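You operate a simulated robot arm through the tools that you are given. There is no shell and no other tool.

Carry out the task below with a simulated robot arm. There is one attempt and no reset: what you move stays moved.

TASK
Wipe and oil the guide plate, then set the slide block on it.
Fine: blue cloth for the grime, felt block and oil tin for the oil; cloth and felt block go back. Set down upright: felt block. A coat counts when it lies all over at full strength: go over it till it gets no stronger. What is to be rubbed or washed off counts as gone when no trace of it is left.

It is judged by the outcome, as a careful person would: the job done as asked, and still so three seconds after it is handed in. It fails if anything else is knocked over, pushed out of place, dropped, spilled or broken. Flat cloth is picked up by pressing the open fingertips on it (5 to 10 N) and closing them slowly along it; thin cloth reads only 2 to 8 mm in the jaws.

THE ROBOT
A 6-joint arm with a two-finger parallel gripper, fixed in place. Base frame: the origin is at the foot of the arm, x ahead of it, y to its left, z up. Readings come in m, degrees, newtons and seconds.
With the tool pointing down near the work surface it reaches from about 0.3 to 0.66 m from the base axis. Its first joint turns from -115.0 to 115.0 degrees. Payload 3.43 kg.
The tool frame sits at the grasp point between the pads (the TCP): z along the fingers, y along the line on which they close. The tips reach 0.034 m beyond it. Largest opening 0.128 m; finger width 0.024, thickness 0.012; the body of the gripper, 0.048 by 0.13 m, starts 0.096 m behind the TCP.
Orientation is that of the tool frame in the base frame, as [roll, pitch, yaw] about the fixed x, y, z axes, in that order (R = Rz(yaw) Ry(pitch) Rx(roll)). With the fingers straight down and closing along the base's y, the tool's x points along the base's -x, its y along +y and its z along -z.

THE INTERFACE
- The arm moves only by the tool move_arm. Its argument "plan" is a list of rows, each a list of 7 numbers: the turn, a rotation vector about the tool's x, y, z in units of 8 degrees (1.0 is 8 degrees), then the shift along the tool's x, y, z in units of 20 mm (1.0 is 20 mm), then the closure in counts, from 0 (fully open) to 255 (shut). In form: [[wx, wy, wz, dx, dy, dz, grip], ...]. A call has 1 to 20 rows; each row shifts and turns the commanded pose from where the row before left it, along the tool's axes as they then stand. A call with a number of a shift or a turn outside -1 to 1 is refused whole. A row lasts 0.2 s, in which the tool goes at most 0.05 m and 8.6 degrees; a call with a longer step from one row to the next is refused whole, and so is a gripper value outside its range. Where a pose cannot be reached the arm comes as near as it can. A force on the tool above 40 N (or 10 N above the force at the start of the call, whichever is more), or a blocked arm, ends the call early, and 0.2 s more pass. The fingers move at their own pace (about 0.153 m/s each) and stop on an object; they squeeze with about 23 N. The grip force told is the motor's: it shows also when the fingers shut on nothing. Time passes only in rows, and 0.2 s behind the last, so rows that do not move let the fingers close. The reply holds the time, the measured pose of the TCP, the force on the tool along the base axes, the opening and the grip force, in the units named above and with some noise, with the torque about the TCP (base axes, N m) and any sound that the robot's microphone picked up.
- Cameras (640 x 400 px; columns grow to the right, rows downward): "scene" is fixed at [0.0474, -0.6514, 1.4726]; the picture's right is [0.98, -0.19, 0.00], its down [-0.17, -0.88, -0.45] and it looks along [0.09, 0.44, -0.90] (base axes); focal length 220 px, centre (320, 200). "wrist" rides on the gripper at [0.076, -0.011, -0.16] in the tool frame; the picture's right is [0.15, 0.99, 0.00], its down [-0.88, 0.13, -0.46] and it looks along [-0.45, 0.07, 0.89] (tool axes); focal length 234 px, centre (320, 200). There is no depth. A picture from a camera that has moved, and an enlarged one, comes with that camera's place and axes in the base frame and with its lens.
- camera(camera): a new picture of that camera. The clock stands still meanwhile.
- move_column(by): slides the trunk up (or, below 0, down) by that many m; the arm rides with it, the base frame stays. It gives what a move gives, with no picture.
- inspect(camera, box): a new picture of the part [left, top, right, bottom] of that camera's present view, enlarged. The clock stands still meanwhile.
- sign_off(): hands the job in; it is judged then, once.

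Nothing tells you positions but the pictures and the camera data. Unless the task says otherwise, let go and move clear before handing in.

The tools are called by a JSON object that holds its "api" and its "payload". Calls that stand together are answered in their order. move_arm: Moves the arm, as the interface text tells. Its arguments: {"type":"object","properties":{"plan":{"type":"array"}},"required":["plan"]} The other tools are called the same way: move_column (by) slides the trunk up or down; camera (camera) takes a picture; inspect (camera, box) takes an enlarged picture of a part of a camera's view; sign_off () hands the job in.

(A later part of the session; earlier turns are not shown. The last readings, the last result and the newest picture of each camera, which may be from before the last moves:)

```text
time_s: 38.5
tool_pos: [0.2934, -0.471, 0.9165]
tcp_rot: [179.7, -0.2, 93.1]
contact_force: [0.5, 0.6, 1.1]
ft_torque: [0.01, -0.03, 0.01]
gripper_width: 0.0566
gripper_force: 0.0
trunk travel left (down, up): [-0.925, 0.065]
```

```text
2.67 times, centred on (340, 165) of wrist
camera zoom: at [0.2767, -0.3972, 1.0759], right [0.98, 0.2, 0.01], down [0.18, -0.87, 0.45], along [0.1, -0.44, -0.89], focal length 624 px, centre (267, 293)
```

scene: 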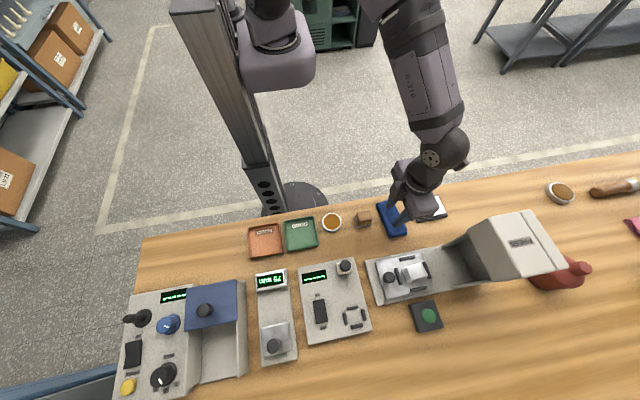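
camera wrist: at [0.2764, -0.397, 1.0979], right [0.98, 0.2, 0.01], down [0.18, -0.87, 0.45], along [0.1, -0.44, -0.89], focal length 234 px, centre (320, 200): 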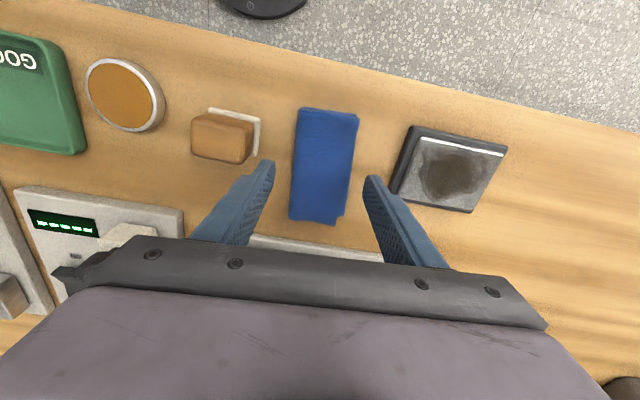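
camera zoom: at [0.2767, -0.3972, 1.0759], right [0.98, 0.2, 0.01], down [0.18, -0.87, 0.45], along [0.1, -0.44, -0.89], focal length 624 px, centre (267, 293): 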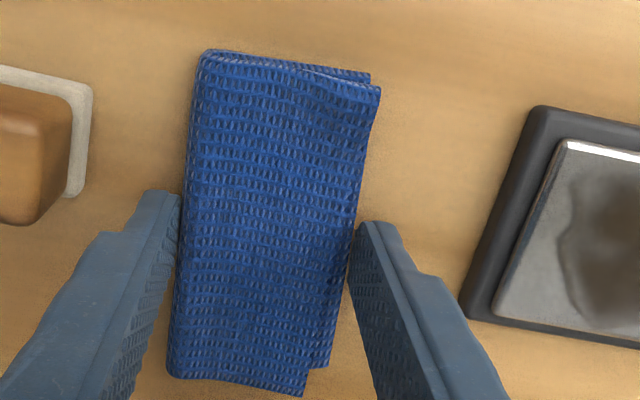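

{"api": "move_arm", "payload": {"plan": [[0, 0, 0, 0, 0, 0, 148], [0, 0, 0, 0, 0, 0, 154], [0, 0, 0, 0, 0, 0, 160], [0, 0, 0, 0, 0, 0, 168], [0, 0, 0, 0, 0, 0, 176], [0, 0, 0, 0, 0, 0, 184], [0, 0, 0, 0, 0, 0, 192]]}}

{"api": "inspect", "payload": {"camera": "wrist", "box": [220, 90, 460, 240]}}

```text
time_s: 40.1
tool_pos: [0.2933, -0.472, 0.9166]
tcp_rot: [179.6, -0.2, 93.1]
contact_force: [-0.3, 0.0, 0.2]
ft_torque: [0.02, 0.03, 0.0]
gripper_width: 0.0551
gripper_force: 23.2
trunk travel left (down, up): [-0.925, 0.065]
```

```text
2.67 times, centred on (340, 165) of wrist
camera zoom: at [0.2767, -0.3972, 1.0759], right [0.98, 0.2, 0.01], down [0.18, -0.87, 0.45], along [0.1, -0.44, -0.89], focal length 624 px, centre (267, 293)
```

zoom: 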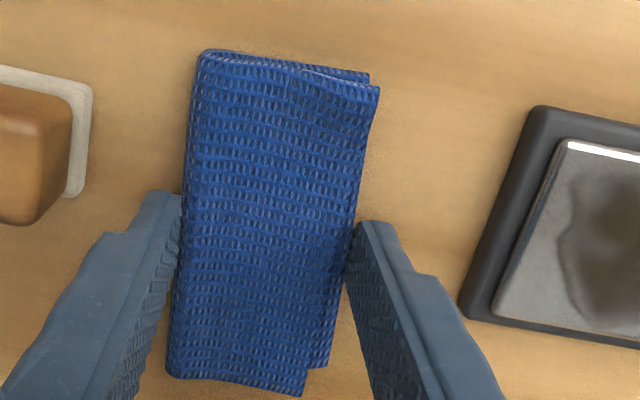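

The jaws hold the cloth firmly at 55 mm. I'll lift it and carry it above the guide plate.

{"api": "move_arm", "payload": {"plan": [[0, 0, 0, 0, 0, -0.5, 255], [0, 0, 0, 0, 0, -0.5, 255], [0, 0, 0, 0, 0, -1, 255], [0, 0, 0, 0, 0, -1, 255], [0, 0, 0.39, 0.2, 0, 0, 255], [0, 0, 0, 0.2, 1, 0, 255], [0, 0, 0, 0.2, 1, 0, 255], [0, 0, 0, 0.2, 1, 0, 255], [0, 0, 0, 0.2, 1, 0, 255], [0, 0, 0, 0.1, 1, 0, 255], [0, 0, 0, 0, 0.85, 0, 255], [0, 0, 0, 0, 0, 0, 255]]}}

{"api": "camera", "payload": {"camera": "wrist"}}

{"api": "inspect", "payload": {"camera": "scene", "box": [350, 160, 500, 260]}}

```text
time_s: 42.7
tool_pos: [0.4101, -0.4504, 0.9775]
tcp_rot: [179.6, -0.2, 90.1]
contact_force: [0.4, 0.3, -0.8]
ft_torque: [0.03, 0.01, 0.01]
gripper_width: 0.0546
gripper_force: 23.2
trunk travel left (down, up): [-0.925, 0.065]
```

```text
taken
camera wrist: at [0.3974, -0.3749, 1.1372], right [0.99, 0.15, 0.01], down [0.13, -0.88, 0.45], along [0.07, -0.45, -0.89], focal length 234 px, centre (320, 200)
```

wrist: 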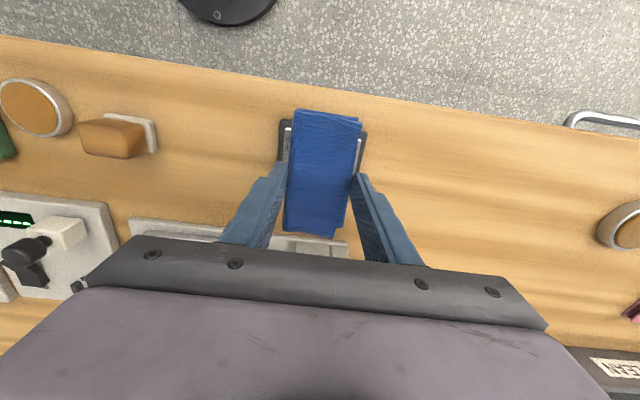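

```text
4.00 times, centred on (425, 210) of scene
camera zoom: at [0.0474, -0.6514, 1.4726], right [0.98, -0.19, 0.0], down [-0.17, -0.88, -0.45], along [0.09, 0.44, -0.9], focal length 881 px, centre (-100, 160)
```

zoom: 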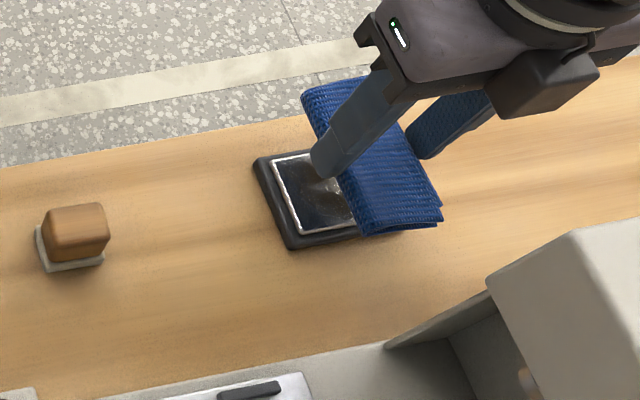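

{"api": "move_arm", "payload": {"plan": [[0, 0, 0, 0, 0, 0.6, 255], [0, 0, 0, 0, 0, 0.6, 255], [0, 0, 0, 0, 0, 0.4, 255], [0, 0, 0, 0, 0, 0, 255]]}}

{"api": "move_arm", "payload": {"plan": [[0, 0, 0, 0, 0, 0.1, 255], [0, 0, 0, 0, 0, 0, 255]]}}

{"api": "move_arm", "payload": {"plan": [[0, 0, 0, 0, 0, 0.1, 255], [0, 0, 0, 0, 0, 0, 255]]}}

```text
time_s: 43.7
tool_pos: [0.4092, -0.4493, 0.9454]
tcp_rot: [179.6, -0.1, 90.0]
contact_force: [0.1, 0.0, -1.2]
ft_torque: [-0.02, -0.02, 0.0]
gripper_width: 0.0547
gripper_force: 23.4
trunk travel left (down, up): [-0.925, 0.065]
```

```text
time_s: 44.3
tool_pos: [0.4093, -0.4483, 0.9429]
tcp_rot: [179.8, -0.2, 90.0]
contact_force: [0.9, 0.1, -0.4]
ft_torque: [-0.02, -0.01, 0.04]
gripper_width: 0.0549
gripper_force: 23.4
trunk travel left (down, up): [-0.925, 0.065]
```

```text
time_s: 44.9
tool_pos: [0.4101, -0.4493, 0.9413]
tcp_rot: [179.7, -0.2, 89.9]
contact_force: [-0.3, 0.2, -0.6]
ft_torque: [0.04, 0.0, 0.01]
gripper_width: 0.055
gripper_force: 23.4
trunk travel left (down, up): [-0.925, 0.065]
```

{"api": "move_arm", "payload": {"plan": [[0, 0, 0, 0, 0, 0.1, 255], [0, 0, 0, 0, 0, 0, 255]]}}

{"api": "move_arm", "payload": {"plan": [[0, 0, 0, 0, 0, 0.1, 255], [0, 0, 0, 0, 0, 0, 255]]}}

```text
time_s: 45.5
tool_pos: [0.4105, -0.4481, 0.939]
tcp_rot: [179.6, -0.1, 90.0]
contact_force: [-0.2, -0.5, -0.5]
ft_torque: [-0.05, 0.0, -0.01]
gripper_width: 0.055
gripper_force: 23.1
trunk travel left (down, up): [-0.925, 0.065]
```

```text
time_s: 46.1
tool_pos: [0.4092, -0.4488, 0.9372]
tcp_rot: [179.7, -0.1, 90.0]
contact_force: [-0.7, 0.2, -0.5]
ft_torque: [0.01, 0.01, 0.0]
gripper_width: 0.0551
gripper_force: 23.0
trunk travel left (down, up): [-0.925, 0.065]
```

{"api": "move_arm", "payload": {"plan": [[0, 0, 0, 0, 0, 0.1, 255], [0, 0, 0, 0, 0, 0, 255]]}}

{"api": "inspect", "payload": {"camera": "scene", "box": [380, 170, 480, 250]}}

```text
time_s: 46.7
tool_pos: [0.4087, -0.451, 0.9348]
tcp_rot: [179.6, -0.3, 90.0]
contact_force: [-0.2, 0.4, -0.4]
ft_torque: [-0.01, -0.03, 0.01]
gripper_width: 0.0548
gripper_force: 23.1
trunk travel left (down, up): [-0.925, 0.065]
```

```text
5.00 times, centred on (430, 210) of scene
camera zoom: at [0.0474, -0.6514, 1.4726], right [0.98, -0.19, 0.0], down [-0.17, -0.88, -0.45], along [0.09, 0.44, -0.9], focal length 1101 px, centre (-230, 150)
```

zoom: 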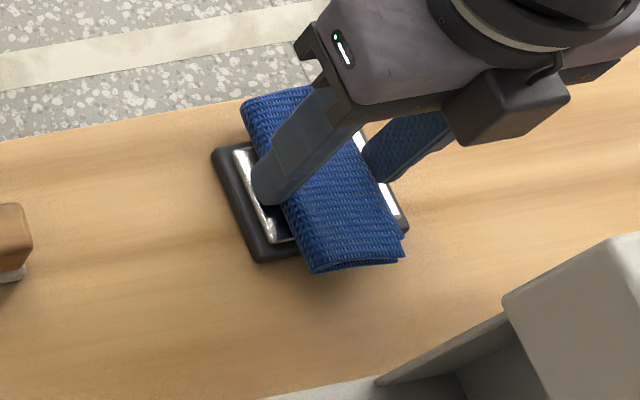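

Still no contact, so I'll keep lowering in 2 mm steps.

{"api": "move_arm", "payload": {"plan": [[0, 0, 0, 0, 0, 0.1, 255], [0, 0, 0, 0, 0, 0, 255]]}}

{"api": "move_arm", "payload": {"plan": [[0, 0, 0, 0, 0, 0.1, 255], [0, 0, 0, 0, 0, 0, 255]]}}

```text
time_s: 47.3
tool_pos: [0.4101, -0.4491, 0.9343]
tcp_rot: [179.6, -0.1, 90.1]
contact_force: [-1.1, 1.2, 7.7]
ft_torque: [0.12, 0.11, 0.02]
gripper_width: 0.055
gripper_force: 23.0
trunk travel left (down, up): [-0.925, 0.065]
```

```text
time_s: 47.9
tool_pos: [0.4089, -0.4482, 0.9338]
tcp_rot: [179.4, 0.1, 90.0]
contact_force: [-1.4, -1.3, 20.3]
ft_torque: [0.25, 0.23, -0.01]
gripper_width: 0.055
gripper_force: 23.0
trunk travel left (down, up): [-0.925, 0.065]
```

Contact: the plate top is at about z 0.897. I'll ease to roughly 10 N and stroke back and forth across the plate.

{"api": "move_arm", "payload": {"plan": [[0, 0, 0, 0, 0.3, -0.04, 255], [0, 0, 0, 0, 0.5, 0, 255], [0, 0, 0, 0, 0.5, 0, 255], [0, 0, 0, 0, -0.5, 0, 255], [0, 0, 0, 0, -0.5, 0, 255], [0, 0, 0, 0, -0.5, 0, 255], [0, 0, 0, 0, -0.5, 0, 255], [0, 0, 0, 0, -0.5, 0, 255], [0, 0, 0, 0, 0.5, 0, 255], [0, 0, 0, 0, 0.5, 0, 255], [0, 0, 0, 0, 0.5, 0, 255], [0, 0, 0, 0, 0.5, 0, 255], [0, 0, 0, 0, 0.5, 0, 255]]}}

{"api": "inspect", "payload": {"camera": "scene", "box": [380, 170, 480, 250]}}

```text
time_s: 50.7
tool_pos: [0.4328, -0.4483, 0.9349]
tcp_rot: [179.6, 0.0, 90.0]
contact_force: [-6.8, 0.0, 16.1]
ft_torque: [-0.07, 0.4, 0.03]
gripper_width: 0.0549
gripper_force: 22.8
trunk travel left (down, up): [-0.925, 0.065]
```

```text
5.00 times, centred on (430, 210) of scene
camera zoom: at [0.0474, -0.6514, 1.4726], right [0.98, -0.19, 0.0], down [-0.17, -0.88, -0.45], along [0.09, 0.44, -0.9], focal length 1101 px, centre (-230, 150)
```

zoom: 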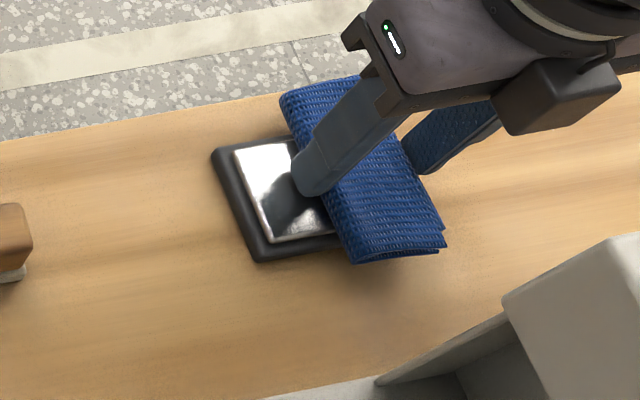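

Wiping works and the plate stays put. I'll keep going with more passes, including some sideways shift.

{"api": "move_arm", "payload": {"plan": [[0, 0, 0, 0.5, 0, 0, 255], [0, 0, 0, 0, -0.5, 0, 255], [0, 0, 0, 0, -0.5, 0, 255], [0, 0, 0, 0, -0.5, 0, 255], [0, 0, 0, 0, -0.5, 0, 255], [0, 0, 0, 0, -0.5, 0, 255], [0, 0, 0, -0.5, 0, 0, 255], [0, 0, 0, -0.5, 0, 0, 255], [0, 0, 0, 0, 0.5, 0, 255], [0, 0, 0, 0, 0.5, 0, 255], [0, 0, 0, 0, 0.5, 0, 255], [0, 0, 0, 0, 0.5, 0, 255], [0, 0, 0, 0, 0.5, 0, 255], [0, 0, 0, 0.5, 0, 0, 255], [0, 0, 0, 0, -0.5, 0, 255], [0, 0, 0, 0, -0.5, 0, 255], [0, 0, 0, 0, -0.5, 0, 255], [0, 0, 0, 0, -0.5, 0, 255], [0, 0, 0, 0, -0.5, 0, 255]]}}

{"api": "move_arm", "payload": {"plan": [[0, 0, 0, 0.5, 0, 0, 255], [0, 0, 0, 0, 0.5, 0, 255], [0, 0, 0, 0, 0.5, 0, 255], [0, 0, 0, 0, 0.5, 0, 255], [0, 0, 0, 0, 0.5, 0, 255], [0, 0, 0, 0, 0.5, 0, 255], [0, 0, 0, -0.5, 0, 0, 255], [0, 0, 0, -0.5, 0, 0, 255], [0, 0, 0, 0, -0.5, 0, 255], [0, 0, 0, 0, -0.5, 0, 255], [0, 0, 0, 0, -0.5, 0, 255], [0, 0, 0, 0, -0.5, 0, 255], [0, 0, 0, 0, -0.5, 0, 255], [0, 0, 0, 0.5, 0, 0, 255], [0, 0, 0, 0, 0.5, 0, 255], [0, 0, 0, 0, 0.5, 0, 255], [0, 0, 0, 0, 0.5, 0, 255], [0, 0, 0, 0, 0.5, 0, 255], [0, 0, 0, 0, 0.5, 0, 255]]}}

```text
time_s: 54.7
tool_pos: [0.3841, -0.4484, 0.9338]
tcp_rot: [179.5, 0.1, 90.0]
contact_force: [4.9, -0.4, 14.2]
ft_torque: [0.06, -0.19, -0.03]
gripper_width: 0.055
gripper_force: 23.4
trunk travel left (down, up): [-0.925, 0.065]
```

```text
time_s: 58.7
tool_pos: [0.4354, -0.4495, 0.9326]
tcp_rot: [179.6, -0.1, 90.0]
contact_force: [-4.4, -0.8, 8.3]
ft_torque: [0.01, 0.11, 0.02]
gripper_width: 0.0552
gripper_force: 23.0
trunk travel left (down, up): [-0.925, 0.065]
```

I'll lift and move aside toward the cloth's home to check the plate.

{"api": "move_arm", "payload": {"plan": [[0, 0, 0, 0, 0, -0.5, 255], [0, 0, 0, 0, 0, -1, 255], [0, 0, 0, 0, 0, -1, 255], [0, 0, 0, 0, -1, 0, 255], [0, 0, 0, 0, -1, 0, 255], [0, 0, 0, 0, -1, 0, 255], [0, 0, 0, 0, -1, 0, 255], [0, 0, 0, 0, -1, 0, 255], [0, 0, 0, 0, -1, 0, 255], [0, 0, 0, 0, -1, 0, 255], [0, 0, 0, 0, 0, 0, 255]]}}

{"api": "inspect", "payload": {"camera": "scene", "box": [400, 190, 456, 225]}}

{"api": "camera", "payload": {"camera": "wrist"}}

```text
time_s: 61.1
tool_pos: [0.2963, -0.4508, 0.9813]
tcp_rot: [179.7, -0.2, 90.1]
contact_force: [-1.0, -0.1, -0.3]
ft_torque: [-0.02, 0.03, -0.02]
gripper_width: 0.0549
gripper_force: 23.3
trunk travel left (down, up): [-0.925, 0.065]
```

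```text
11.43 times, centred on (428, 208) of scene
camera zoom: at [0.0474, -0.6514, 1.4726], right [0.98, -0.19, 0.0], down [-0.17, -0.88, -0.45], along [0.09, 0.44, -0.9], focal length 2516 px, centre (-914, 114)
```

zoom: 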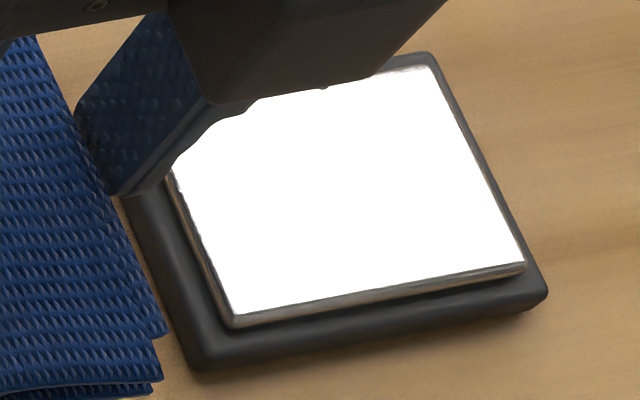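

```text
taken
camera wrist: at [0.2831, -0.3755, 1.1402], right [0.99, 0.15, 0.01], down [0.13, -0.88, 0.45], along [0.07, -0.45, -0.89], focal length 234 px, centre (320, 200)
```

wrist: 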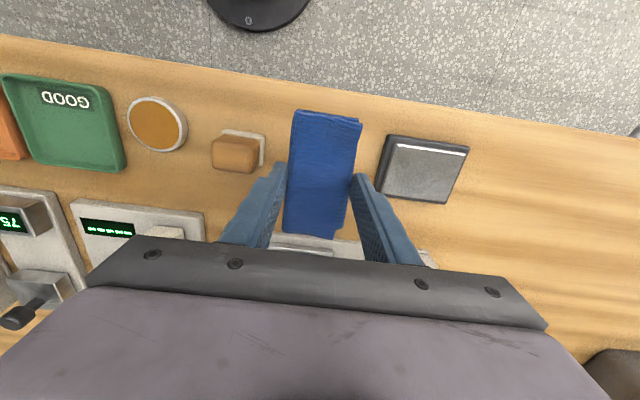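

{"api": "inspect", "payload": {"camera": "wrist", "box": [370, 125, 480, 210]}}

{"api": "inspect", "payload": {"camera": "scene", "box": [410, 194, 452, 220]}}

```text
4.71 times, centred on (425, 168) of wrist
camera zoom: at [0.2831, -0.3755, 1.1402], right [0.99, 0.15, 0.01], down [0.13, -0.88, 0.45], along [0.07, -0.45, -0.89], focal length 1102 px, centre (-174, 353)
```

zoom: 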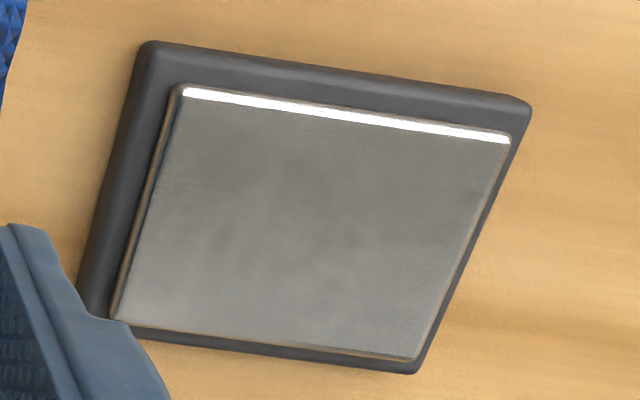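

```text
15.24 times, centred on (431, 207) of scene
camera zoom: at [0.0474, -0.6514, 1.4726], right [0.98, -0.19, 0.0], down [-0.17, -0.88, -0.45], along [0.09, 0.44, -0.9], focal length 3355 px, centre (-1371, 93)
```

zoom: 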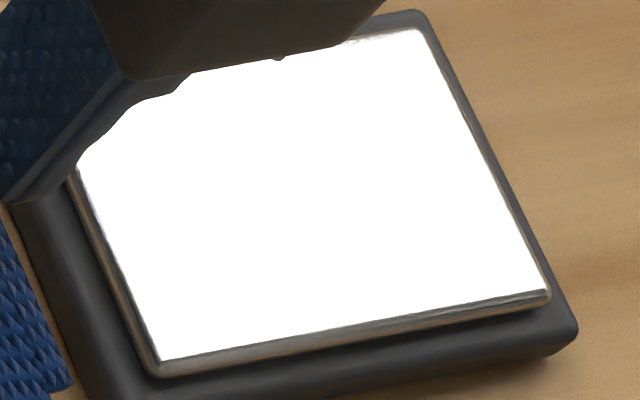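

The plate looks nearly clean, but there may be a faint shadow in the middle, so I'll do another thorough round.

{"api": "move_arm", "payload": {"plan": [[0, 0, 0, 0, 1, 0, 255], [0, 0, 0, 0, 1, 0, 255], [0, 0, 0, 0, 1, 0, 255], [0, 0, 0, 0, 1, 0, 255], [0, 0, 0, 0, 1, 0, 255], [0, 0, 0, 0, 1, 0, 255], [0, 0, 0, 0, 0.9, 0, 255], [0, 0, 0, 0, 0, 1, 255], [0, 0, 0, 0, 0, 0.8, 255], [0, 0, 0, 0, 0, 0.3, 255], [0, 0, 0, 0, 0, 0.2, 255], [0, 0, 0, 0, 0, 0.05, 255], [0, 0, 0, 0, 0, 0, 255]]}}

```text
time_s: 63.9
tool_pos: [0.4336, -0.4496, 0.9351]
tcp_rot: [179.7, -0.2, 90.0]
contact_force: [0.7, 0.5, -0.9]
ft_torque: [-0.04, 0.0, 0.04]
gripper_width: 0.0548
gripper_force: 23.2
trunk travel left (down, up): [-0.925, 0.065]
```

{"api": "move_arm", "payload": {"plan": [[0, 0, 0, 0, 0, 0.1, 255], [0, 0, 0, 0, 0, 0, 255]]}}

```text
time_s: 64.5
tool_pos: [0.4352, -0.4492, 0.9328]
tcp_rot: [179.7, -0.2, 90.0]
contact_force: [0.2, -0.6, 0.3]
ft_torque: [0.03, 0.02, 0.02]
gripper_width: 0.055
gripper_force: 23.2
trunk travel left (down, up): [-0.925, 0.065]
```

{"api": "move_arm", "payload": {"plan": [[0, 0, 0, 0, 0, 0.07, 255], [0, 0, 0, 0, 0, 0, 255]]}}

```text
time_s: 65.1
tool_pos: [0.4339, -0.4483, 0.9322]
tcp_rot: [179.5, -0.1, 89.9]
contact_force: [0.5, 1.1, 6.3]
ft_torque: [0.09, 0.01, 0.02]
gripper_width: 0.055
gripper_force: 23.1
trunk travel left (down, up): [-0.925, 0.065]
```

{"api": "move_arm", "payload": {"plan": [[0, 0, 0, 0, 0, 0.04, 255], [0, 0, 0, 0, -0.5, 0, 255], [0, 0, 0, 0, -0.5, 0, 255], [0, 0, 0, 0, -0.5, 0, 255], [0, 0, 0, 0, -0.5, 0, 255], [0, 0, 0, 0, -0.5, 0, 255], [0, 0, 0, 0.5, 0, 0, 255], [0, 0, 0, 0, 0.5, 0, 255], [0, 0, 0, 0, 0.5, 0, 255], [0, 0, 0, 0, 0.5, 0, 255], [0, 0, 0, 0, 0.5, 0, 255], [0, 0, 0, 0, 0.5, 0, 255], [0, 0, 0, -0.5, 0, 0, 255], [0, 0, 0, -0.5, 0, 0, 255], [0, 0, 0, 0, -0.5, 0, 255], [0, 0, 0, 0, -0.5, 0, 255], [0, 0, 0, 0, -0.5, 0, 255], [0, 0, 0, 0, -0.5, 0, 255], [0, 0, 0, 0, -0.5, 0, 255]]}}

{"api": "move_arm", "payload": {"plan": [[0, 0, 0, 0.5, 0, 0, 255], [0, 0, 0, 0, 0.5, 0, 255], [0, 0, 0, 0, 0.5, 0, 255], [0, 0, 0, 0, 0.5, 0, 255], [0, 0, 0, 0, 0.5, 0, 255], [0, 0, 0, 0, 0.5, 0, 255], [0, 0, 0, 0.5, 0, 0, 255], [0, 0, 0, 0, -0.5, 0, 255], [0, 0, 0, 0, -0.5, 0, 255], [0, 0, 0, 0, -0.5, 0, 255], [0, 0, 0, 0, -0.5, 0, 255], [0, 0, 0, 0, -0.5, 0, 255], [0, 0, 0, -0.5, 0, 0, 255], [0, 0, 0, 0, 0.5, 0, 255], [0, 0, 0, 0, 0.5, 0, 255], [0, 0, 0, 0, 0.5, 0, 255], [0, 0, 0, 0, 0.5, 0, 255], [0, 0, 0, 0, 0.5, 0, 255]]}}

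{"api": "move_arm", "payload": {"plan": [[0, 0, 0, 0, -0.5, 0, 255], [0, 0, 0, 0, -0.5, 0, 255], [0, 0, 0, 0, -0.5, 0, 255], [0, 0, 0, 0, -0.5, 0, 255], [0, 0, 0, 0, -0.5, 0, 255], [0, 0, 0, 0, 0, -0.5, 255], [0, 0, 0, 0, 0, -1, 255], [0, 0, 0, 0, 0, -1, 255], [0, 0, 0, 0, -1, 0, 255], [0, 0, 0, 0, -1, 0, 255], [0, 0, 0, 0, -1, 0, 255], [0, 0, 0, 0, -1, 0, 255], [0, 0, 0, 0, -0.6, 0, 255], [0, 0, 0, 0, 0, 0, 255]]}}

{"api": "inspect", "payload": {"camera": "wrist", "box": [370, 125, 480, 210]}}

{"api": "inspect", "payload": {"camera": "scene", "box": [400, 190, 456, 225]}}

```text
time_s: 69.1
tool_pos: [0.3848, -0.4594, 0.932]
tcp_rot: [179.6, -0.1, 89.9]
contact_force: [7.0, -1.5, 15.0]
ft_torque: [-0.05, -0.33, -0.08]
gripper_width: 0.0549
gripper_force: 23.2
trunk travel left (down, up): [-0.925, 0.065]
```

```text
time_s: 72.9
tool_pos: [0.4317, -0.449, 0.9324]
tcp_rot: [179.6, 0.0, 89.9]
contact_force: [-14.0, 0.8, 15.4]
ft_torque: [-0.09, 1.03, -0.17]
gripper_width: 0.0551
gripper_force: 23.1
trunk travel left (down, up): [-0.925, 0.065]
```

```text
time_s: 75.9
tool_pos: [0.2915, -0.4483, 0.9809]
tcp_rot: [179.6, -0.2, 89.9]
contact_force: [0.6, -0.2, -0.3]
ft_torque: [0.02, 0.02, -0.03]
gripper_width: 0.0548
gripper_force: 22.8
trunk travel left (down, up): [-0.925, 0.065]
```

```text
4.71 times, centred on (425, 168) of wrist
camera zoom: at [0.2792, -0.3745, 1.1389], right [0.99, 0.15, 0.01], down [0.13, -0.88, 0.45], along [0.07, -0.45, -0.89], focal length 1102 px, centre (-174, 353)
```

zoom: 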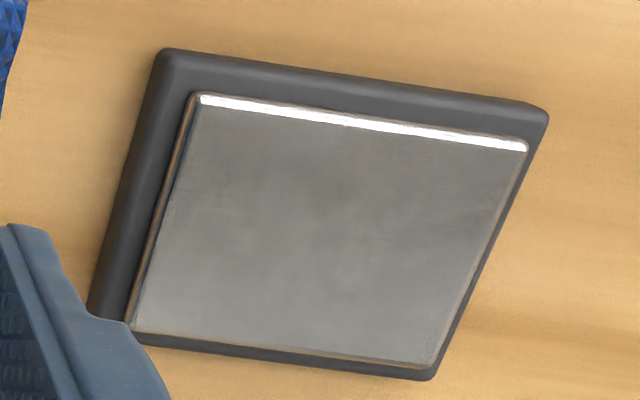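

```text
11.43 times, centred on (428, 208) of scene
camera zoom: at [0.0474, -0.6514, 1.4726], right [0.98, -0.19, 0.0], down [-0.17, -0.88, -0.45], along [0.09, 0.44, -0.9], focal length 2516 px, centre (-914, 114)
```

zoom: 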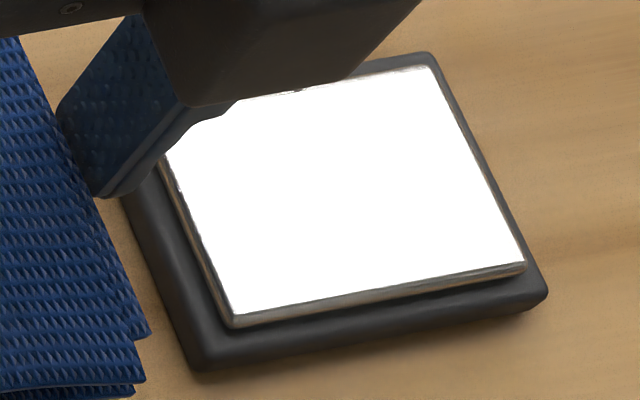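

{"api": "inspect", "payload": {"camera": "wrist", "box": [392, 138, 464, 196]}}

```text
6.90 times, centred on (428, 167) of wrist
camera zoom: at [0.2792, -0.3745, 1.1389], right [0.99, 0.15, 0.01], down [0.13, -0.88, 0.45], along [0.07, -0.45, -0.89], focal length 1615 px, centre (-425, 428)
```

zoom: 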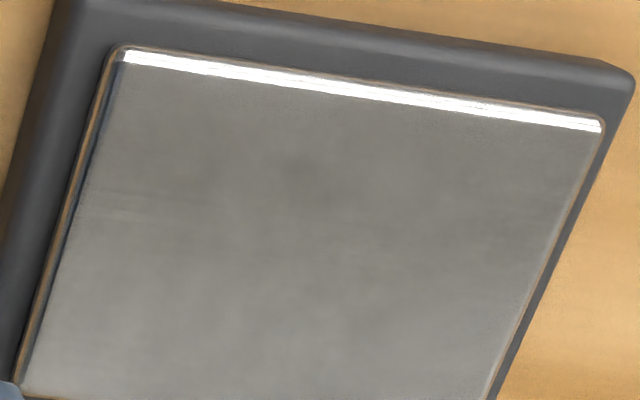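

The plate looks clean. I'll return the cloth to its place and set it down gently.

{"api": "move_arm", "payload": {"plan": [[0, 0, -0.39, -0.34, 0.05, 0, 255], [0, 0, 0, -0.34, 0, 0, 255], [0, 0, 0, 0, 0, 0.8, 255], [0, 0, 0, 0, 0, 0.8, 255], [0, 0, 0, 0, 0, 0.8, 255], [0, 0, 0, 0, 0, 0.4, 255], [0, 0, 0, 0, 0, 0.2, 255], [0, 0, 0, 0, 0, 0, 255]]}}

{"api": "move_arm", "payload": {"plan": [[0, 0, 0, 0, 0, 0.1, 255], [0, 0, 0, 0, 0, 0, 255]]}}

```text
time_s: 77.7
tool_pos: [0.2923, -0.4627, 0.9198]
tcp_rot: [179.8, -0.2, 93.0]
contact_force: [-1.2, 0.2, -0.6]
ft_torque: [-0.02, 0.03, 0.02]
gripper_width: 0.0549
gripper_force: 22.8
trunk travel left (down, up): [-0.925, 0.065]
```

```text
time_s: 78.3
tool_pos: [0.2926, -0.4626, 0.9176]
tcp_rot: [179.6, -0.1, 93.0]
contact_force: [-0.2, -0.3, 0.4]
ft_torque: [-0.01, 0.0, -0.02]
gripper_width: 0.0548
gripper_force: 22.4
trunk travel left (down, up): [-0.925, 0.065]
```

{"api": "move_arm", "payload": {"plan": [[0, 0, 0, 0, 0, 0.07, 255], [0, 0, 0, 0, 0, 0, 255]]}}

{"api": "move_arm", "payload": {"plan": [[0, 0, 0, 0, 0, 0.05, 255], [0, 0, 0, 0, 0, 0, 255]]}}

```text
time_s: 78.9
tool_pos: [0.292, -0.4628, 0.9158]
tcp_rot: [179.6, -0.1, 93.1]
contact_force: [-0.2, 0.7, -0.1]
ft_torque: [0.04, -0.02, 0.01]
gripper_width: 0.0552
gripper_force: 23.1
trunk travel left (down, up): [-0.925, 0.065]
```

```text
time_s: 79.5
tool_pos: [0.2934, -0.4626, 0.9146]
tcp_rot: [179.7, -0.2, 93.0]
contact_force: [-0.4, -0.1, -0.4]
ft_torque: [0.0, -0.02, 0.01]
gripper_width: 0.0549
gripper_force: 22.4
trunk travel left (down, up): [-0.925, 0.065]
```

{"api": "move_arm", "payload": {"plan": [[0, 0, 0, 0, 0, 0.04, 255], [0, 0, 0, 0, 0, 0, 255]]}}

{"api": "inspect", "payload": {"camera": "scene", "box": [350, 160, 450, 250]}}

```text
time_s: 80.1
tool_pos: [0.2931, -0.4614, 0.9147]
tcp_rot: [179.6, -0.3, 93.1]
contact_force: [-0.8, 0.7, 0.0]
ft_torque: [-0.01, -0.02, 0.05]
gripper_width: 0.055
gripper_force: 22.7
trunk travel left (down, up): [-0.925, 0.065]
```

```text
4.44 times, centred on (400, 205) of scene
camera zoom: at [0.0474, -0.6514, 1.4726], right [0.98, -0.19, 0.0], down [-0.17, -0.88, -0.45], along [0.09, 0.44, -0.9], focal length 978 px, centre (-36, 178)
```

zoom: 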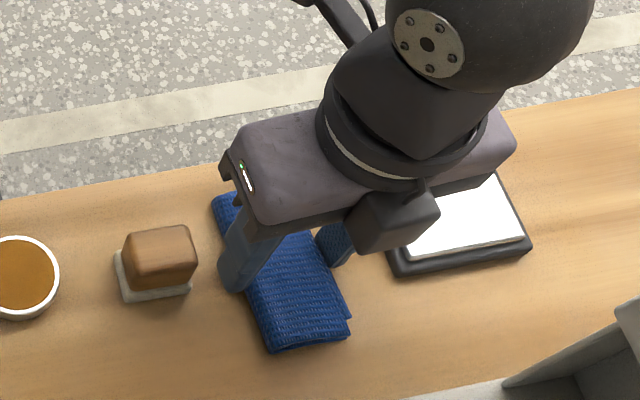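

{"api": "move_arm", "payload": {"plan": [[0, 0, 0, 0, 0, 0.05, 255], [0, 0, 0, 0, 0, 0, 255]]}}

```text
time_s: 80.7
tool_pos: [0.2925, -0.4615, 0.9142]
tcp_rot: [179.6, -0.1, 92.9]
contact_force: [0.4, -0.6, 1.9]
ft_torque: [-0.08, 0.05, -0.01]
gripper_width: 0.0548
gripper_force: 23.8
trunk travel left (down, up): [-0.925, 0.065]
```

The cloth is touching the table. I'll open gently and rise clear.

{"api": "move_arm", "payload": {"plan": [[0, 0, 0, 0, 0, 0, 140], [0, 0, 0, 0, 0, 0, 120], [0, 0, 0, 0, 0, 0, 105], [0, 0, 0, 0, 0, -0.3, 105], [0, 0, 0, 0, 0, -0.7, 105], [0, 0, 0, 0, 0, -1, 105], [0, 0, 0, 0, 0, -1, 105], [0, 0, 0, 0, 0, -1, 105], [0, 0, 0.36, 0, 0, -1, 105], [0, 0, 0, 0, 0, 0, 105]]}}

{"api": "camera", "payload": {"camera": "wrist"}}

{"api": "inspect", "payload": {"camera": "scene", "box": [300, 180, 460, 280]}}

```text
time_s: 82.9
tool_pos: [0.2941, -0.4641, 1.0139]
tcp_rot: [179.7, -0.2, 90.2]
contact_force: [0.0, 0.9, 0.4]
ft_torque: [0.0, 0.01, 0.0]
gripper_width: 0.075
gripper_force: 0.1
trunk travel left (down, up): [-0.925, 0.065]
```

```text
taken
camera wrist: at [0.2816, -0.3888, 1.173], right [0.99, 0.15, 0.01], down [0.13, -0.88, 0.45], along [0.07, -0.45, -0.89], focal length 234 px, centre (320, 200)
```

wrist: 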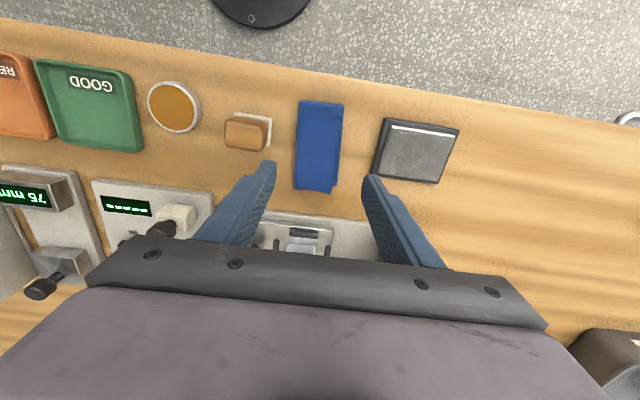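

```text
4.00 times, centred on (380, 230) of scene
camera zoom: at [0.0474, -0.6514, 1.4726], right [0.98, -0.19, 0.0], down [-0.17, -0.88, -0.45], along [0.09, 0.44, -0.9], focal length 881 px, centre (80, 80)
```

zoom: 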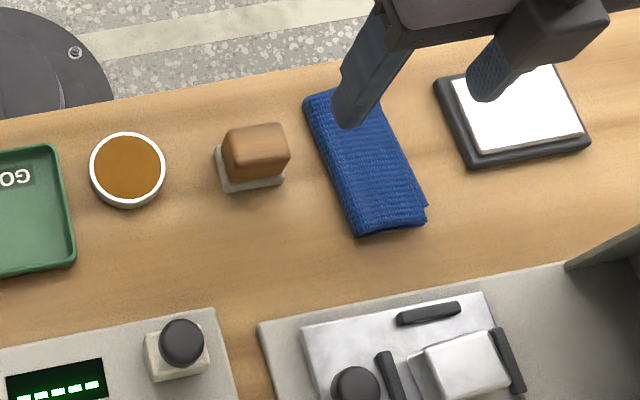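

The cloth is back where it lay. I'll check the plate once more, and look closely at the felt block and the oil tin.

{"api": "inspect", "payload": {"camera": "wrist", "box": [365, 105, 475, 190]}}

{"api": "inspect", "payload": {"camera": "wrist", "box": [130, 65, 290, 165]}}

```text
4.71 times, centred on (420, 148) of wrist
camera zoom: at [0.2816, -0.3888, 1.173], right [0.99, 0.15, 0.01], down [0.13, -0.88, 0.45], along [0.07, -0.45, -0.89], focal length 1102 px, centre (-151, 447)
```

zoom: 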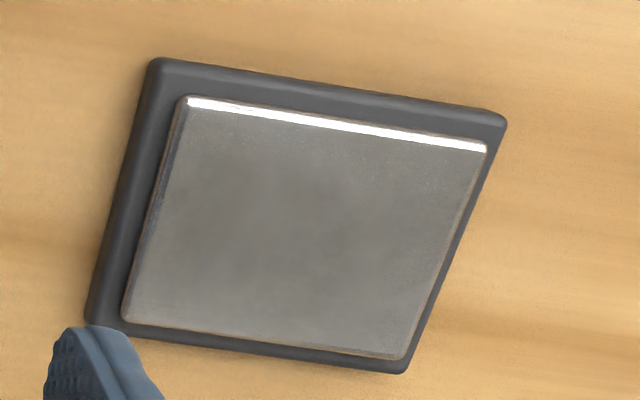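

```text
4.00 times, centred on (210, 115) of wrist
camera zoom: at [0.2816, -0.3888, 1.173], right [0.99, 0.15, 0.01], down [0.13, -0.88, 0.45], along [0.07, -0.45, -0.89], focal length 937 px, centre (760, 540)
```

zoom: 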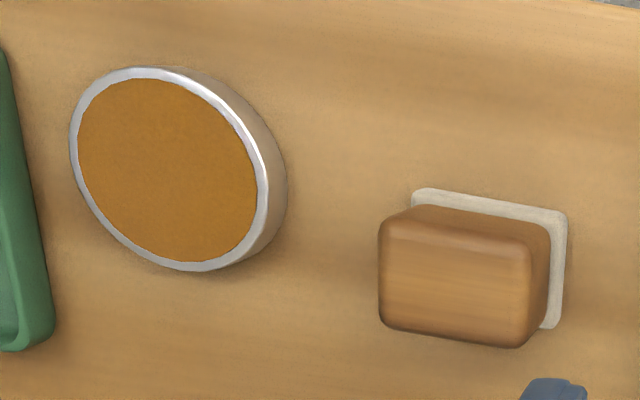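

{"api": "move_arm", "payload": {"plan": [[0, 0, 1, 0, 0, 0, 105], [0, 0, 1, 0, 0, 0, 105], [0, 0, 1, 0, 0, 0, 105], [0, 0, 1, 0, 0, 0, 105], [0, 0, 1, 0, 0, 0, 105], [0, 0, 1, 0, 0, 0, 105], [0, 0, 1, 0, 0, 0, 105], [0, 0, 1, 0, 0, 0, 105], [0, 0, 1, 0, 0, 0, 105], [0, 0, 1, 0, 0, 0, 105], [0, 0, 1, 0, 0, 0, 105], [0, 0, 0.25, 0, 0, 0, 105], [0, 0, 0, 0, 0, 0, 105]]}}

{"api": "camera", "payload": {"camera": "wrist"}}

{"api": "inspect", "payload": {"camera": "wrist", "box": [260, 0, 400, 100]}}

```text
time_s: 85.7
tool_pos: [0.2929, -0.4644, 1.0144]
tcp_rot: [-179.8, -0.3, 0.2]
contact_force: [0.5, 0.1, 0.7]
ft_torque: [-0.01, 0.02, 0.03]
gripper_width: 0.0755
gripper_force: 0.0
trunk travel left (down, up): [-0.925, 0.065]
```

```text
taken
camera wrist: at [0.3677, -0.453, 1.1736], right [0.15, -0.99, 0.0], down [-0.88, -0.13, 0.45], along [-0.45, -0.07, -0.89], focal length 234 px, centre (320, 200)
```

wrist: 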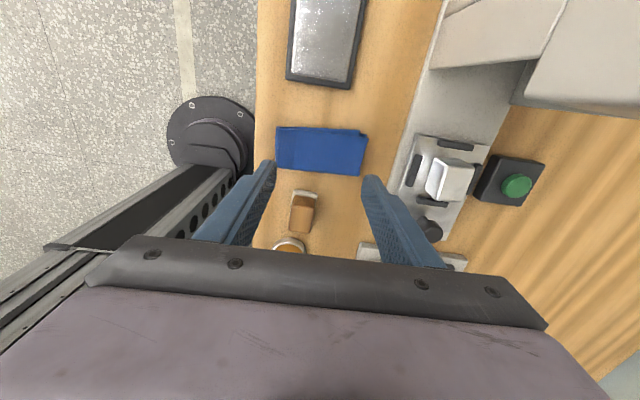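

```text
4.00 times, centred on (330, 50) of wrist
camera zoom: at [0.3677, -0.453, 1.1736], right [0.15, -0.99, 0.0], down [-0.88, -0.13, 0.45], along [-0.45, -0.07, -0.89], focal length 937 px, centre (280, 800)
```

zoom: 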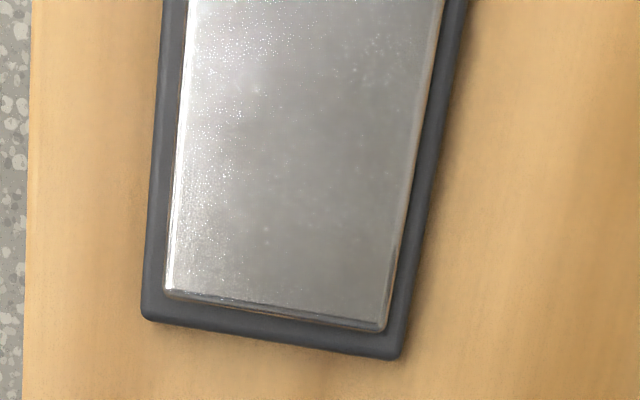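

The plate is clean bright metal. Next is the felt block at about (0.210, -0.453), pad about 44 × 35 mm; I'll move above it with the jaws closing along y.

{"api": "move_arm", "payload": {"plan": [[0, 0, 0, -0.9, -0.12, 0, 105], [0, 0, 0, -0.9, -0.12, 0, 105], [0, 0, 0, -0.9, -0.12, 0, 105], [0, 0, 0, -0.9, -0.12, 0, 105], [0, 0, 0, -0.52, -0.09, 0, 105], [0, 0, 0, 0, 0, 1, 105], [0, 0, 0, 0, 0, 1, 105], [0, 0, 0, 0, 0, 0.6, 105], [0, 0, 0, 0, 0, 0, 105]]}}

{"api": "camera", "payload": {"camera": "wrist"}}

{"api": "inspect", "payload": {"camera": "scene", "box": [316, 180, 396, 245]}}

```text
time_s: 87.7
tool_pos: [0.2114, -0.452, 0.9608]
tcp_rot: [-179.9, -0.4, 0.3]
contact_force: [-0.4, 1.0, 0.1]
ft_torque: [0.02, 0.01, 0.03]
gripper_width: 0.0752
gripper_force: 0.1
trunk travel left (down, up): [-0.925, 0.065]
```

```text
taken
camera wrist: at [0.2858, -0.4416, 1.1208], right [0.15, -0.99, 0.0], down [-0.88, -0.14, 0.45], along [-0.45, -0.07, -0.89], focal length 234 px, centre (320, 200)
```

wrist: 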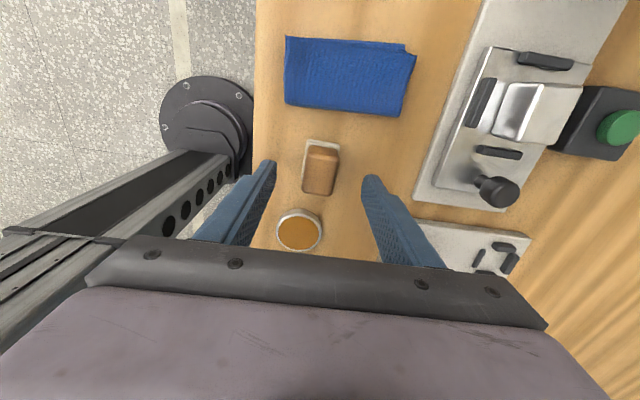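

```text
6.15 times, centred on (356, 212) of scene
camera zoom: at [0.0474, -0.6514, 1.4726], right [0.98, -0.19, 0.0], down [-0.17, -0.88, -0.45], along [0.09, 0.44, -0.9], focal length 1355 px, centre (98, 123)
```

zoom: 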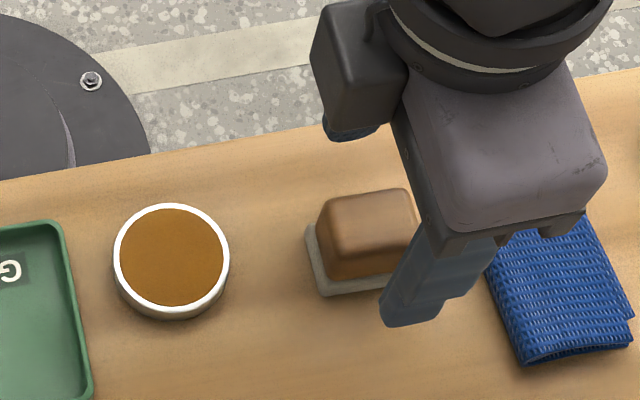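

{"api": "inspect", "payload": {"camera": "wrist", "box": [250, 120, 400, 260]}}

```text
2.86 times, centred on (325, 190) of wrist
camera zoom: at [0.2858, -0.4416, 1.1208], right [0.15, -0.99, 0.0], down [-0.88, -0.14, 0.45], along [-0.45, -0.07, -0.89], focal length 669 px, centre (306, 229)
```

zoom: 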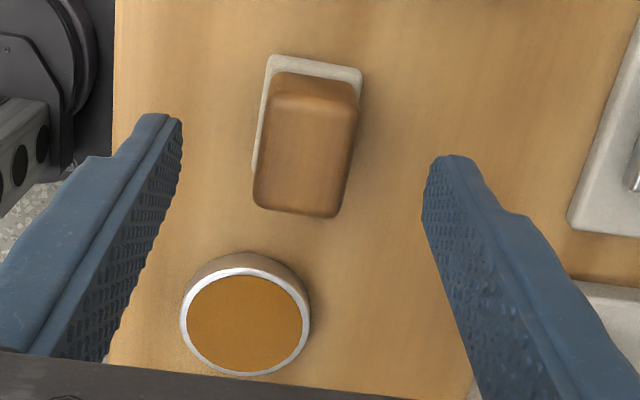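

The block is centred between the jaws. I'll lower so the tips stay above the felt pad and close on the wood.

{"api": "move_arm", "payload": {"plan": [[0, 0, 0, -0.08, 0.1, 0.6, 105], [0, 0, 0, 0, 0, 0.6, 105], [0, 0, 0, 0, 0, 0.4, 105], [0, 0, 0, 0, 0, 0.25, 105], [0, 0, 0, 0, 0, 0, 105]]}}

{"api": "move_arm", "payload": {"plan": [[0, 0, 0, 0, 0, 0, 130], [0, 0, 0, 0, 0, 0, 150], [0, 0, 0, 0, 0, 0, 165], [0, 0, 0, 0, 0, 0, 180], [0, 0, 0, 0, 0, 0, 200], [0, 0, 0, 0, 0, 0, 230], [0, 0, 0, 0, 0, 0, 255]]}}

{"api": "inspect", "payload": {"camera": "wrist", "box": [250, 120, 400, 260]}}

```text
time_s: 88.9
tool_pos: [0.2094, -0.4531, 0.9238]
tcp_rot: [-179.9, -0.3, 0.3]
contact_force: [1.4, 0.6, 1.5]
ft_torque: [0.02, 0.01, 0.0]
gripper_width: 0.0754
gripper_force: 0.1
trunk travel left (down, up): [-0.925, 0.065]
```

```text
time_s: 90.5
tool_pos: [0.2098, -0.4539, 0.9238]
tcp_rot: [-179.8, -0.4, 0.3]
contact_force: [-0.7, -0.4, 0.4]
ft_torque: [-0.04, 0.02, 0.0]
gripper_width: 0.033
gripper_force: 23.2
trunk travel left (down, up): [-0.925, 0.065]
```

```text
2.86 times, centred on (325, 190) of wrist
camera zoom: at [0.284, -0.443, 1.0841], right [0.15, -0.99, 0.0], down [-0.88, -0.14, 0.45], along [-0.45, -0.07, -0.89], focal length 669 px, centre (306, 229)
```

zoom: 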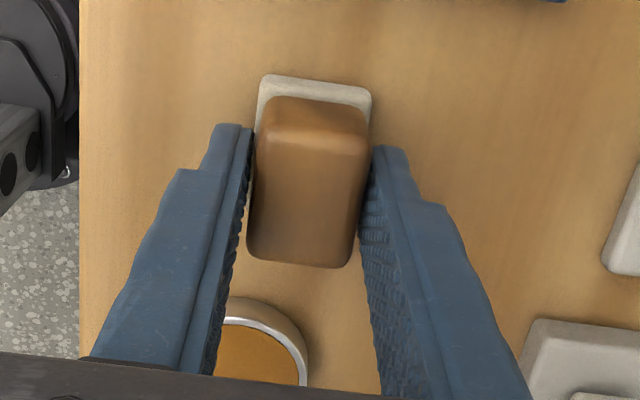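

The felt block is gripped. I'll lift it and carry it over the oil tin at about (0.124, -0.441).

{"api": "move_arm", "payload": {"plan": [[0, 0, 0, 0, 0, -0.5, 255], [0, 0, 0, 0, 0, -1, 255], [0, 0, 0, 0, 0, -1, 255], [0, 0, 0, -0.8, -0.12, 0, 255], [0, 0, 0, -0.8, -0.12, 0, 255], [0, 0, 0, -0.8, -0.12, 0, 255], [0, 0, 0, -0.8, -0.12, 0, 255], [0, 0, 0, -0.8, -0.12, 0, 255], [0, 0, 0, -0.3, -0.05, 0, 255], [0, 0, 0, 0, 0, 0, 255]]}}

{"api": "camera", "payload": {"camera": "wrist"}}

{"api": "inspect", "payload": {"camera": "scene", "box": [290, 180, 390, 250]}}

```text
time_s: 92.7
tool_pos: [0.1209, -0.4411, 0.9735]
tcp_rot: [-179.8, -0.3, 0.3]
contact_force: [-0.3, -1.0, -0.5]
ft_torque: [-0.01, -0.02, 0.01]
gripper_width: 0.0327
gripper_force: 22.2
trunk travel left (down, up): [-0.925, 0.065]
```

```text
taken
camera wrist: at [0.1964, -0.4306, 1.1336], right [0.15, -0.99, 0.0], down [-0.88, -0.14, 0.45], along [-0.45, -0.07, -0.89], focal length 234 px, centre (320, 200)
```

wrist: 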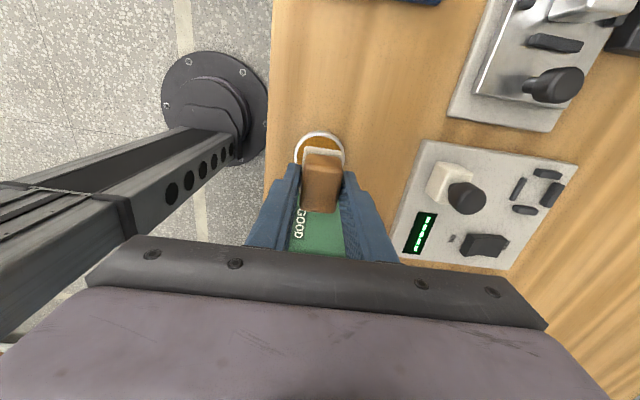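

```text
5.71 times, centred on (340, 215) of scene
camera zoom: at [0.0474, -0.6514, 1.4726], right [0.98, -0.19, 0.0], down [-0.17, -0.88, -0.45], along [0.09, 0.44, -0.9], focal length 1258 px, centre (206, 114)
```

zoom: 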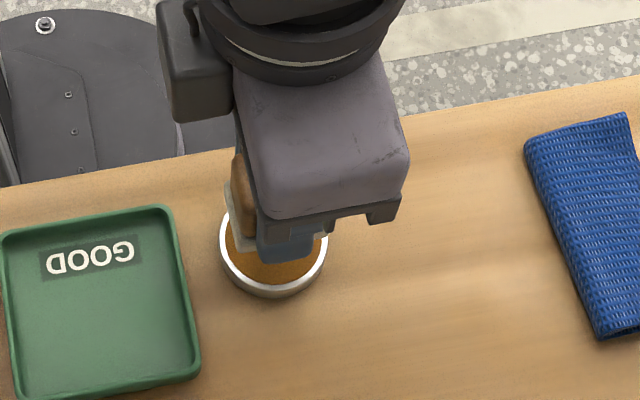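

{"api": "inspect", "payload": {"camera": "wrist", "box": [260, 110, 380, 220]}}

```text
3.64 times, centred on (320, 165) of wrist
camera zoom: at [0.1964, -0.4306, 1.1336], right [0.15, -0.99, 0.0], down [-0.88, -0.14, 0.45], along [-0.45, -0.07, -0.89], focal length 852 px, centre (320, 327)
```

zoom: 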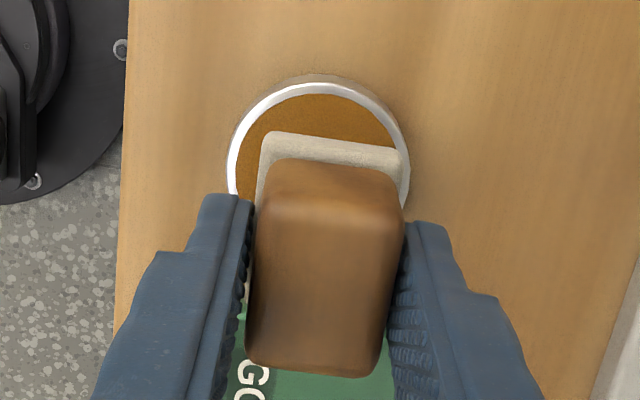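

The tin's centre is at (0.1236, -0.4416), rim radius about 26 mm. I'll centre the pad and lower it slowly onto the oil.

{"api": "move_arm", "payload": {"plan": [[0, 0, 0, 0.13, 0.02, 0.5, 255], [0, 0, 0, 0, 0, 0.6, 255], [0, 0, 0, 0, 0, 0.4, 255], [0, 0, 0, 0, 0, 0, 255]]}}

{"api": "move_arm", "payload": {"plan": [[0, 0, 0, 0, 0, 0.1, 255], [0, 0, 0, 0, 0, 0, 255]]}}

{"api": "move_arm", "payload": {"plan": [[0, 0, 0, 0, 0, 0.1, 255], [0, 0, 0, 0, 0, 0, 255]]}}

{"api": "inspect", "payload": {"camera": "scene", "box": [310, 190, 370, 240]}}

```text
time_s: 93.7
tool_pos: [0.1258, -0.4418, 0.943]
tcp_rot: [-179.9, -0.3, 0.3]
contact_force: [-0.4, -0.3, -0.3]
ft_torque: [-0.01, 0.01, 0.03]
gripper_width: 0.0329
gripper_force: 23.3
trunk travel left (down, up): [-0.925, 0.065]
```

```text
time_s: 94.3
tool_pos: [0.1252, -0.4409, 0.9415]
tcp_rot: [-179.8, -0.3, 0.3]
contact_force: [0.0, -0.5, -0.1]
ft_torque: [-0.01, 0.0, 0.05]
gripper_width: 0.0328
gripper_force: 22.8
trunk travel left (down, up): [-0.925, 0.065]
```

```text
time_s: 94.9
tool_pos: [0.125, -0.4422, 0.9395]
tcp_rot: [-179.9, -0.3, 0.3]
contact_force: [-0.2, -0.3, 0.8]
ft_torque: [-0.01, 0.01, -0.01]
gripper_width: 0.033
gripper_force: 23.4
trunk travel left (down, up): [-0.925, 0.065]
```

```text
8.00 times, centred on (340, 215) of scene
camera zoom: at [0.0474, -0.6514, 1.4726], right [0.98, -0.19, 0.0], down [-0.17, -0.88, -0.45], along [0.09, 0.44, -0.9], focal length 1761 px, centre (160, 80)
```

zoom: 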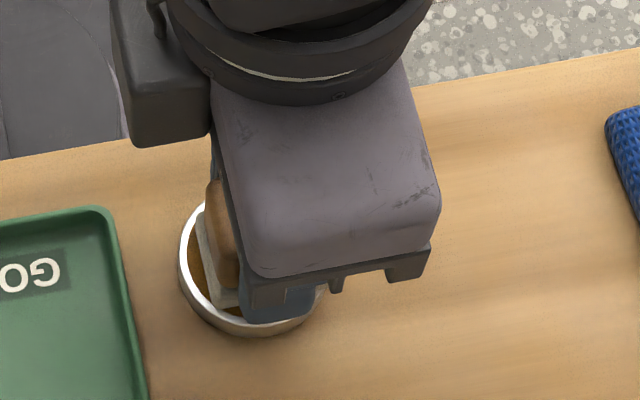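

{"api": "move_arm", "payload": {"plan": [[0, 0, 0, 0, 0, 0.1, 255], [0, 0, 0, 0, 0, 0, 255]]}}

{"api": "move_arm", "payload": {"plan": [[0, 0, 0, 0, 0, 0.1, 255], [0, 0, 0, 0, 0, 0, 255]]}}

{"api": "inspect", "payload": {"camera": "wrist", "box": [260, 110, 380, 220]}}

```text
time_s: 95.5
tool_pos: [0.1245, -0.4423, 0.9388]
tcp_rot: [180.0, -0.4, 0.3]
contact_force: [0.8, -0.5, 11.3]
ft_torque: [0.02, 0.01, 0.02]
gripper_width: 0.033
gripper_force: 22.8
trunk travel left (down, up): [-0.925, 0.065]
```

```text
time_s: 96.1
tool_pos: [0.1247, -0.4417, 0.9383]
tcp_rot: [180.0, -0.4, 0.3]
contact_force: [1.5, -0.5, 24.9]
ft_torque: [-0.02, -0.02, 0.04]
gripper_width: 0.0329
gripper_force: 22.8
trunk travel left (down, up): [-0.925, 0.065]
```

```text
3.64 times, centred on (320, 165) of wrist
camera zoom: at [0.1999, -0.4306, 1.0971], right [0.15, -0.99, 0.0], down [-0.88, -0.13, 0.45], along [-0.44, -0.07, -0.89], focal length 852 px, centre (320, 327)
```

zoom: 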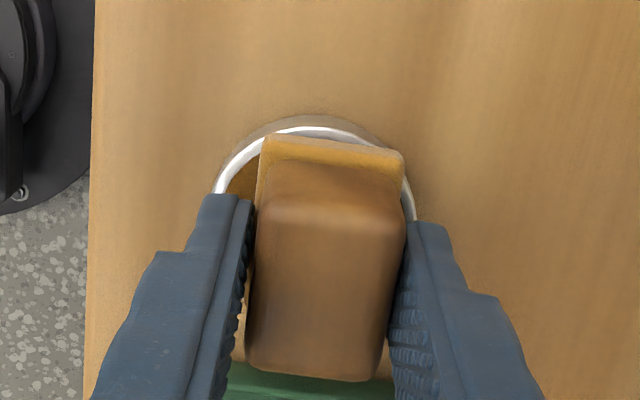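

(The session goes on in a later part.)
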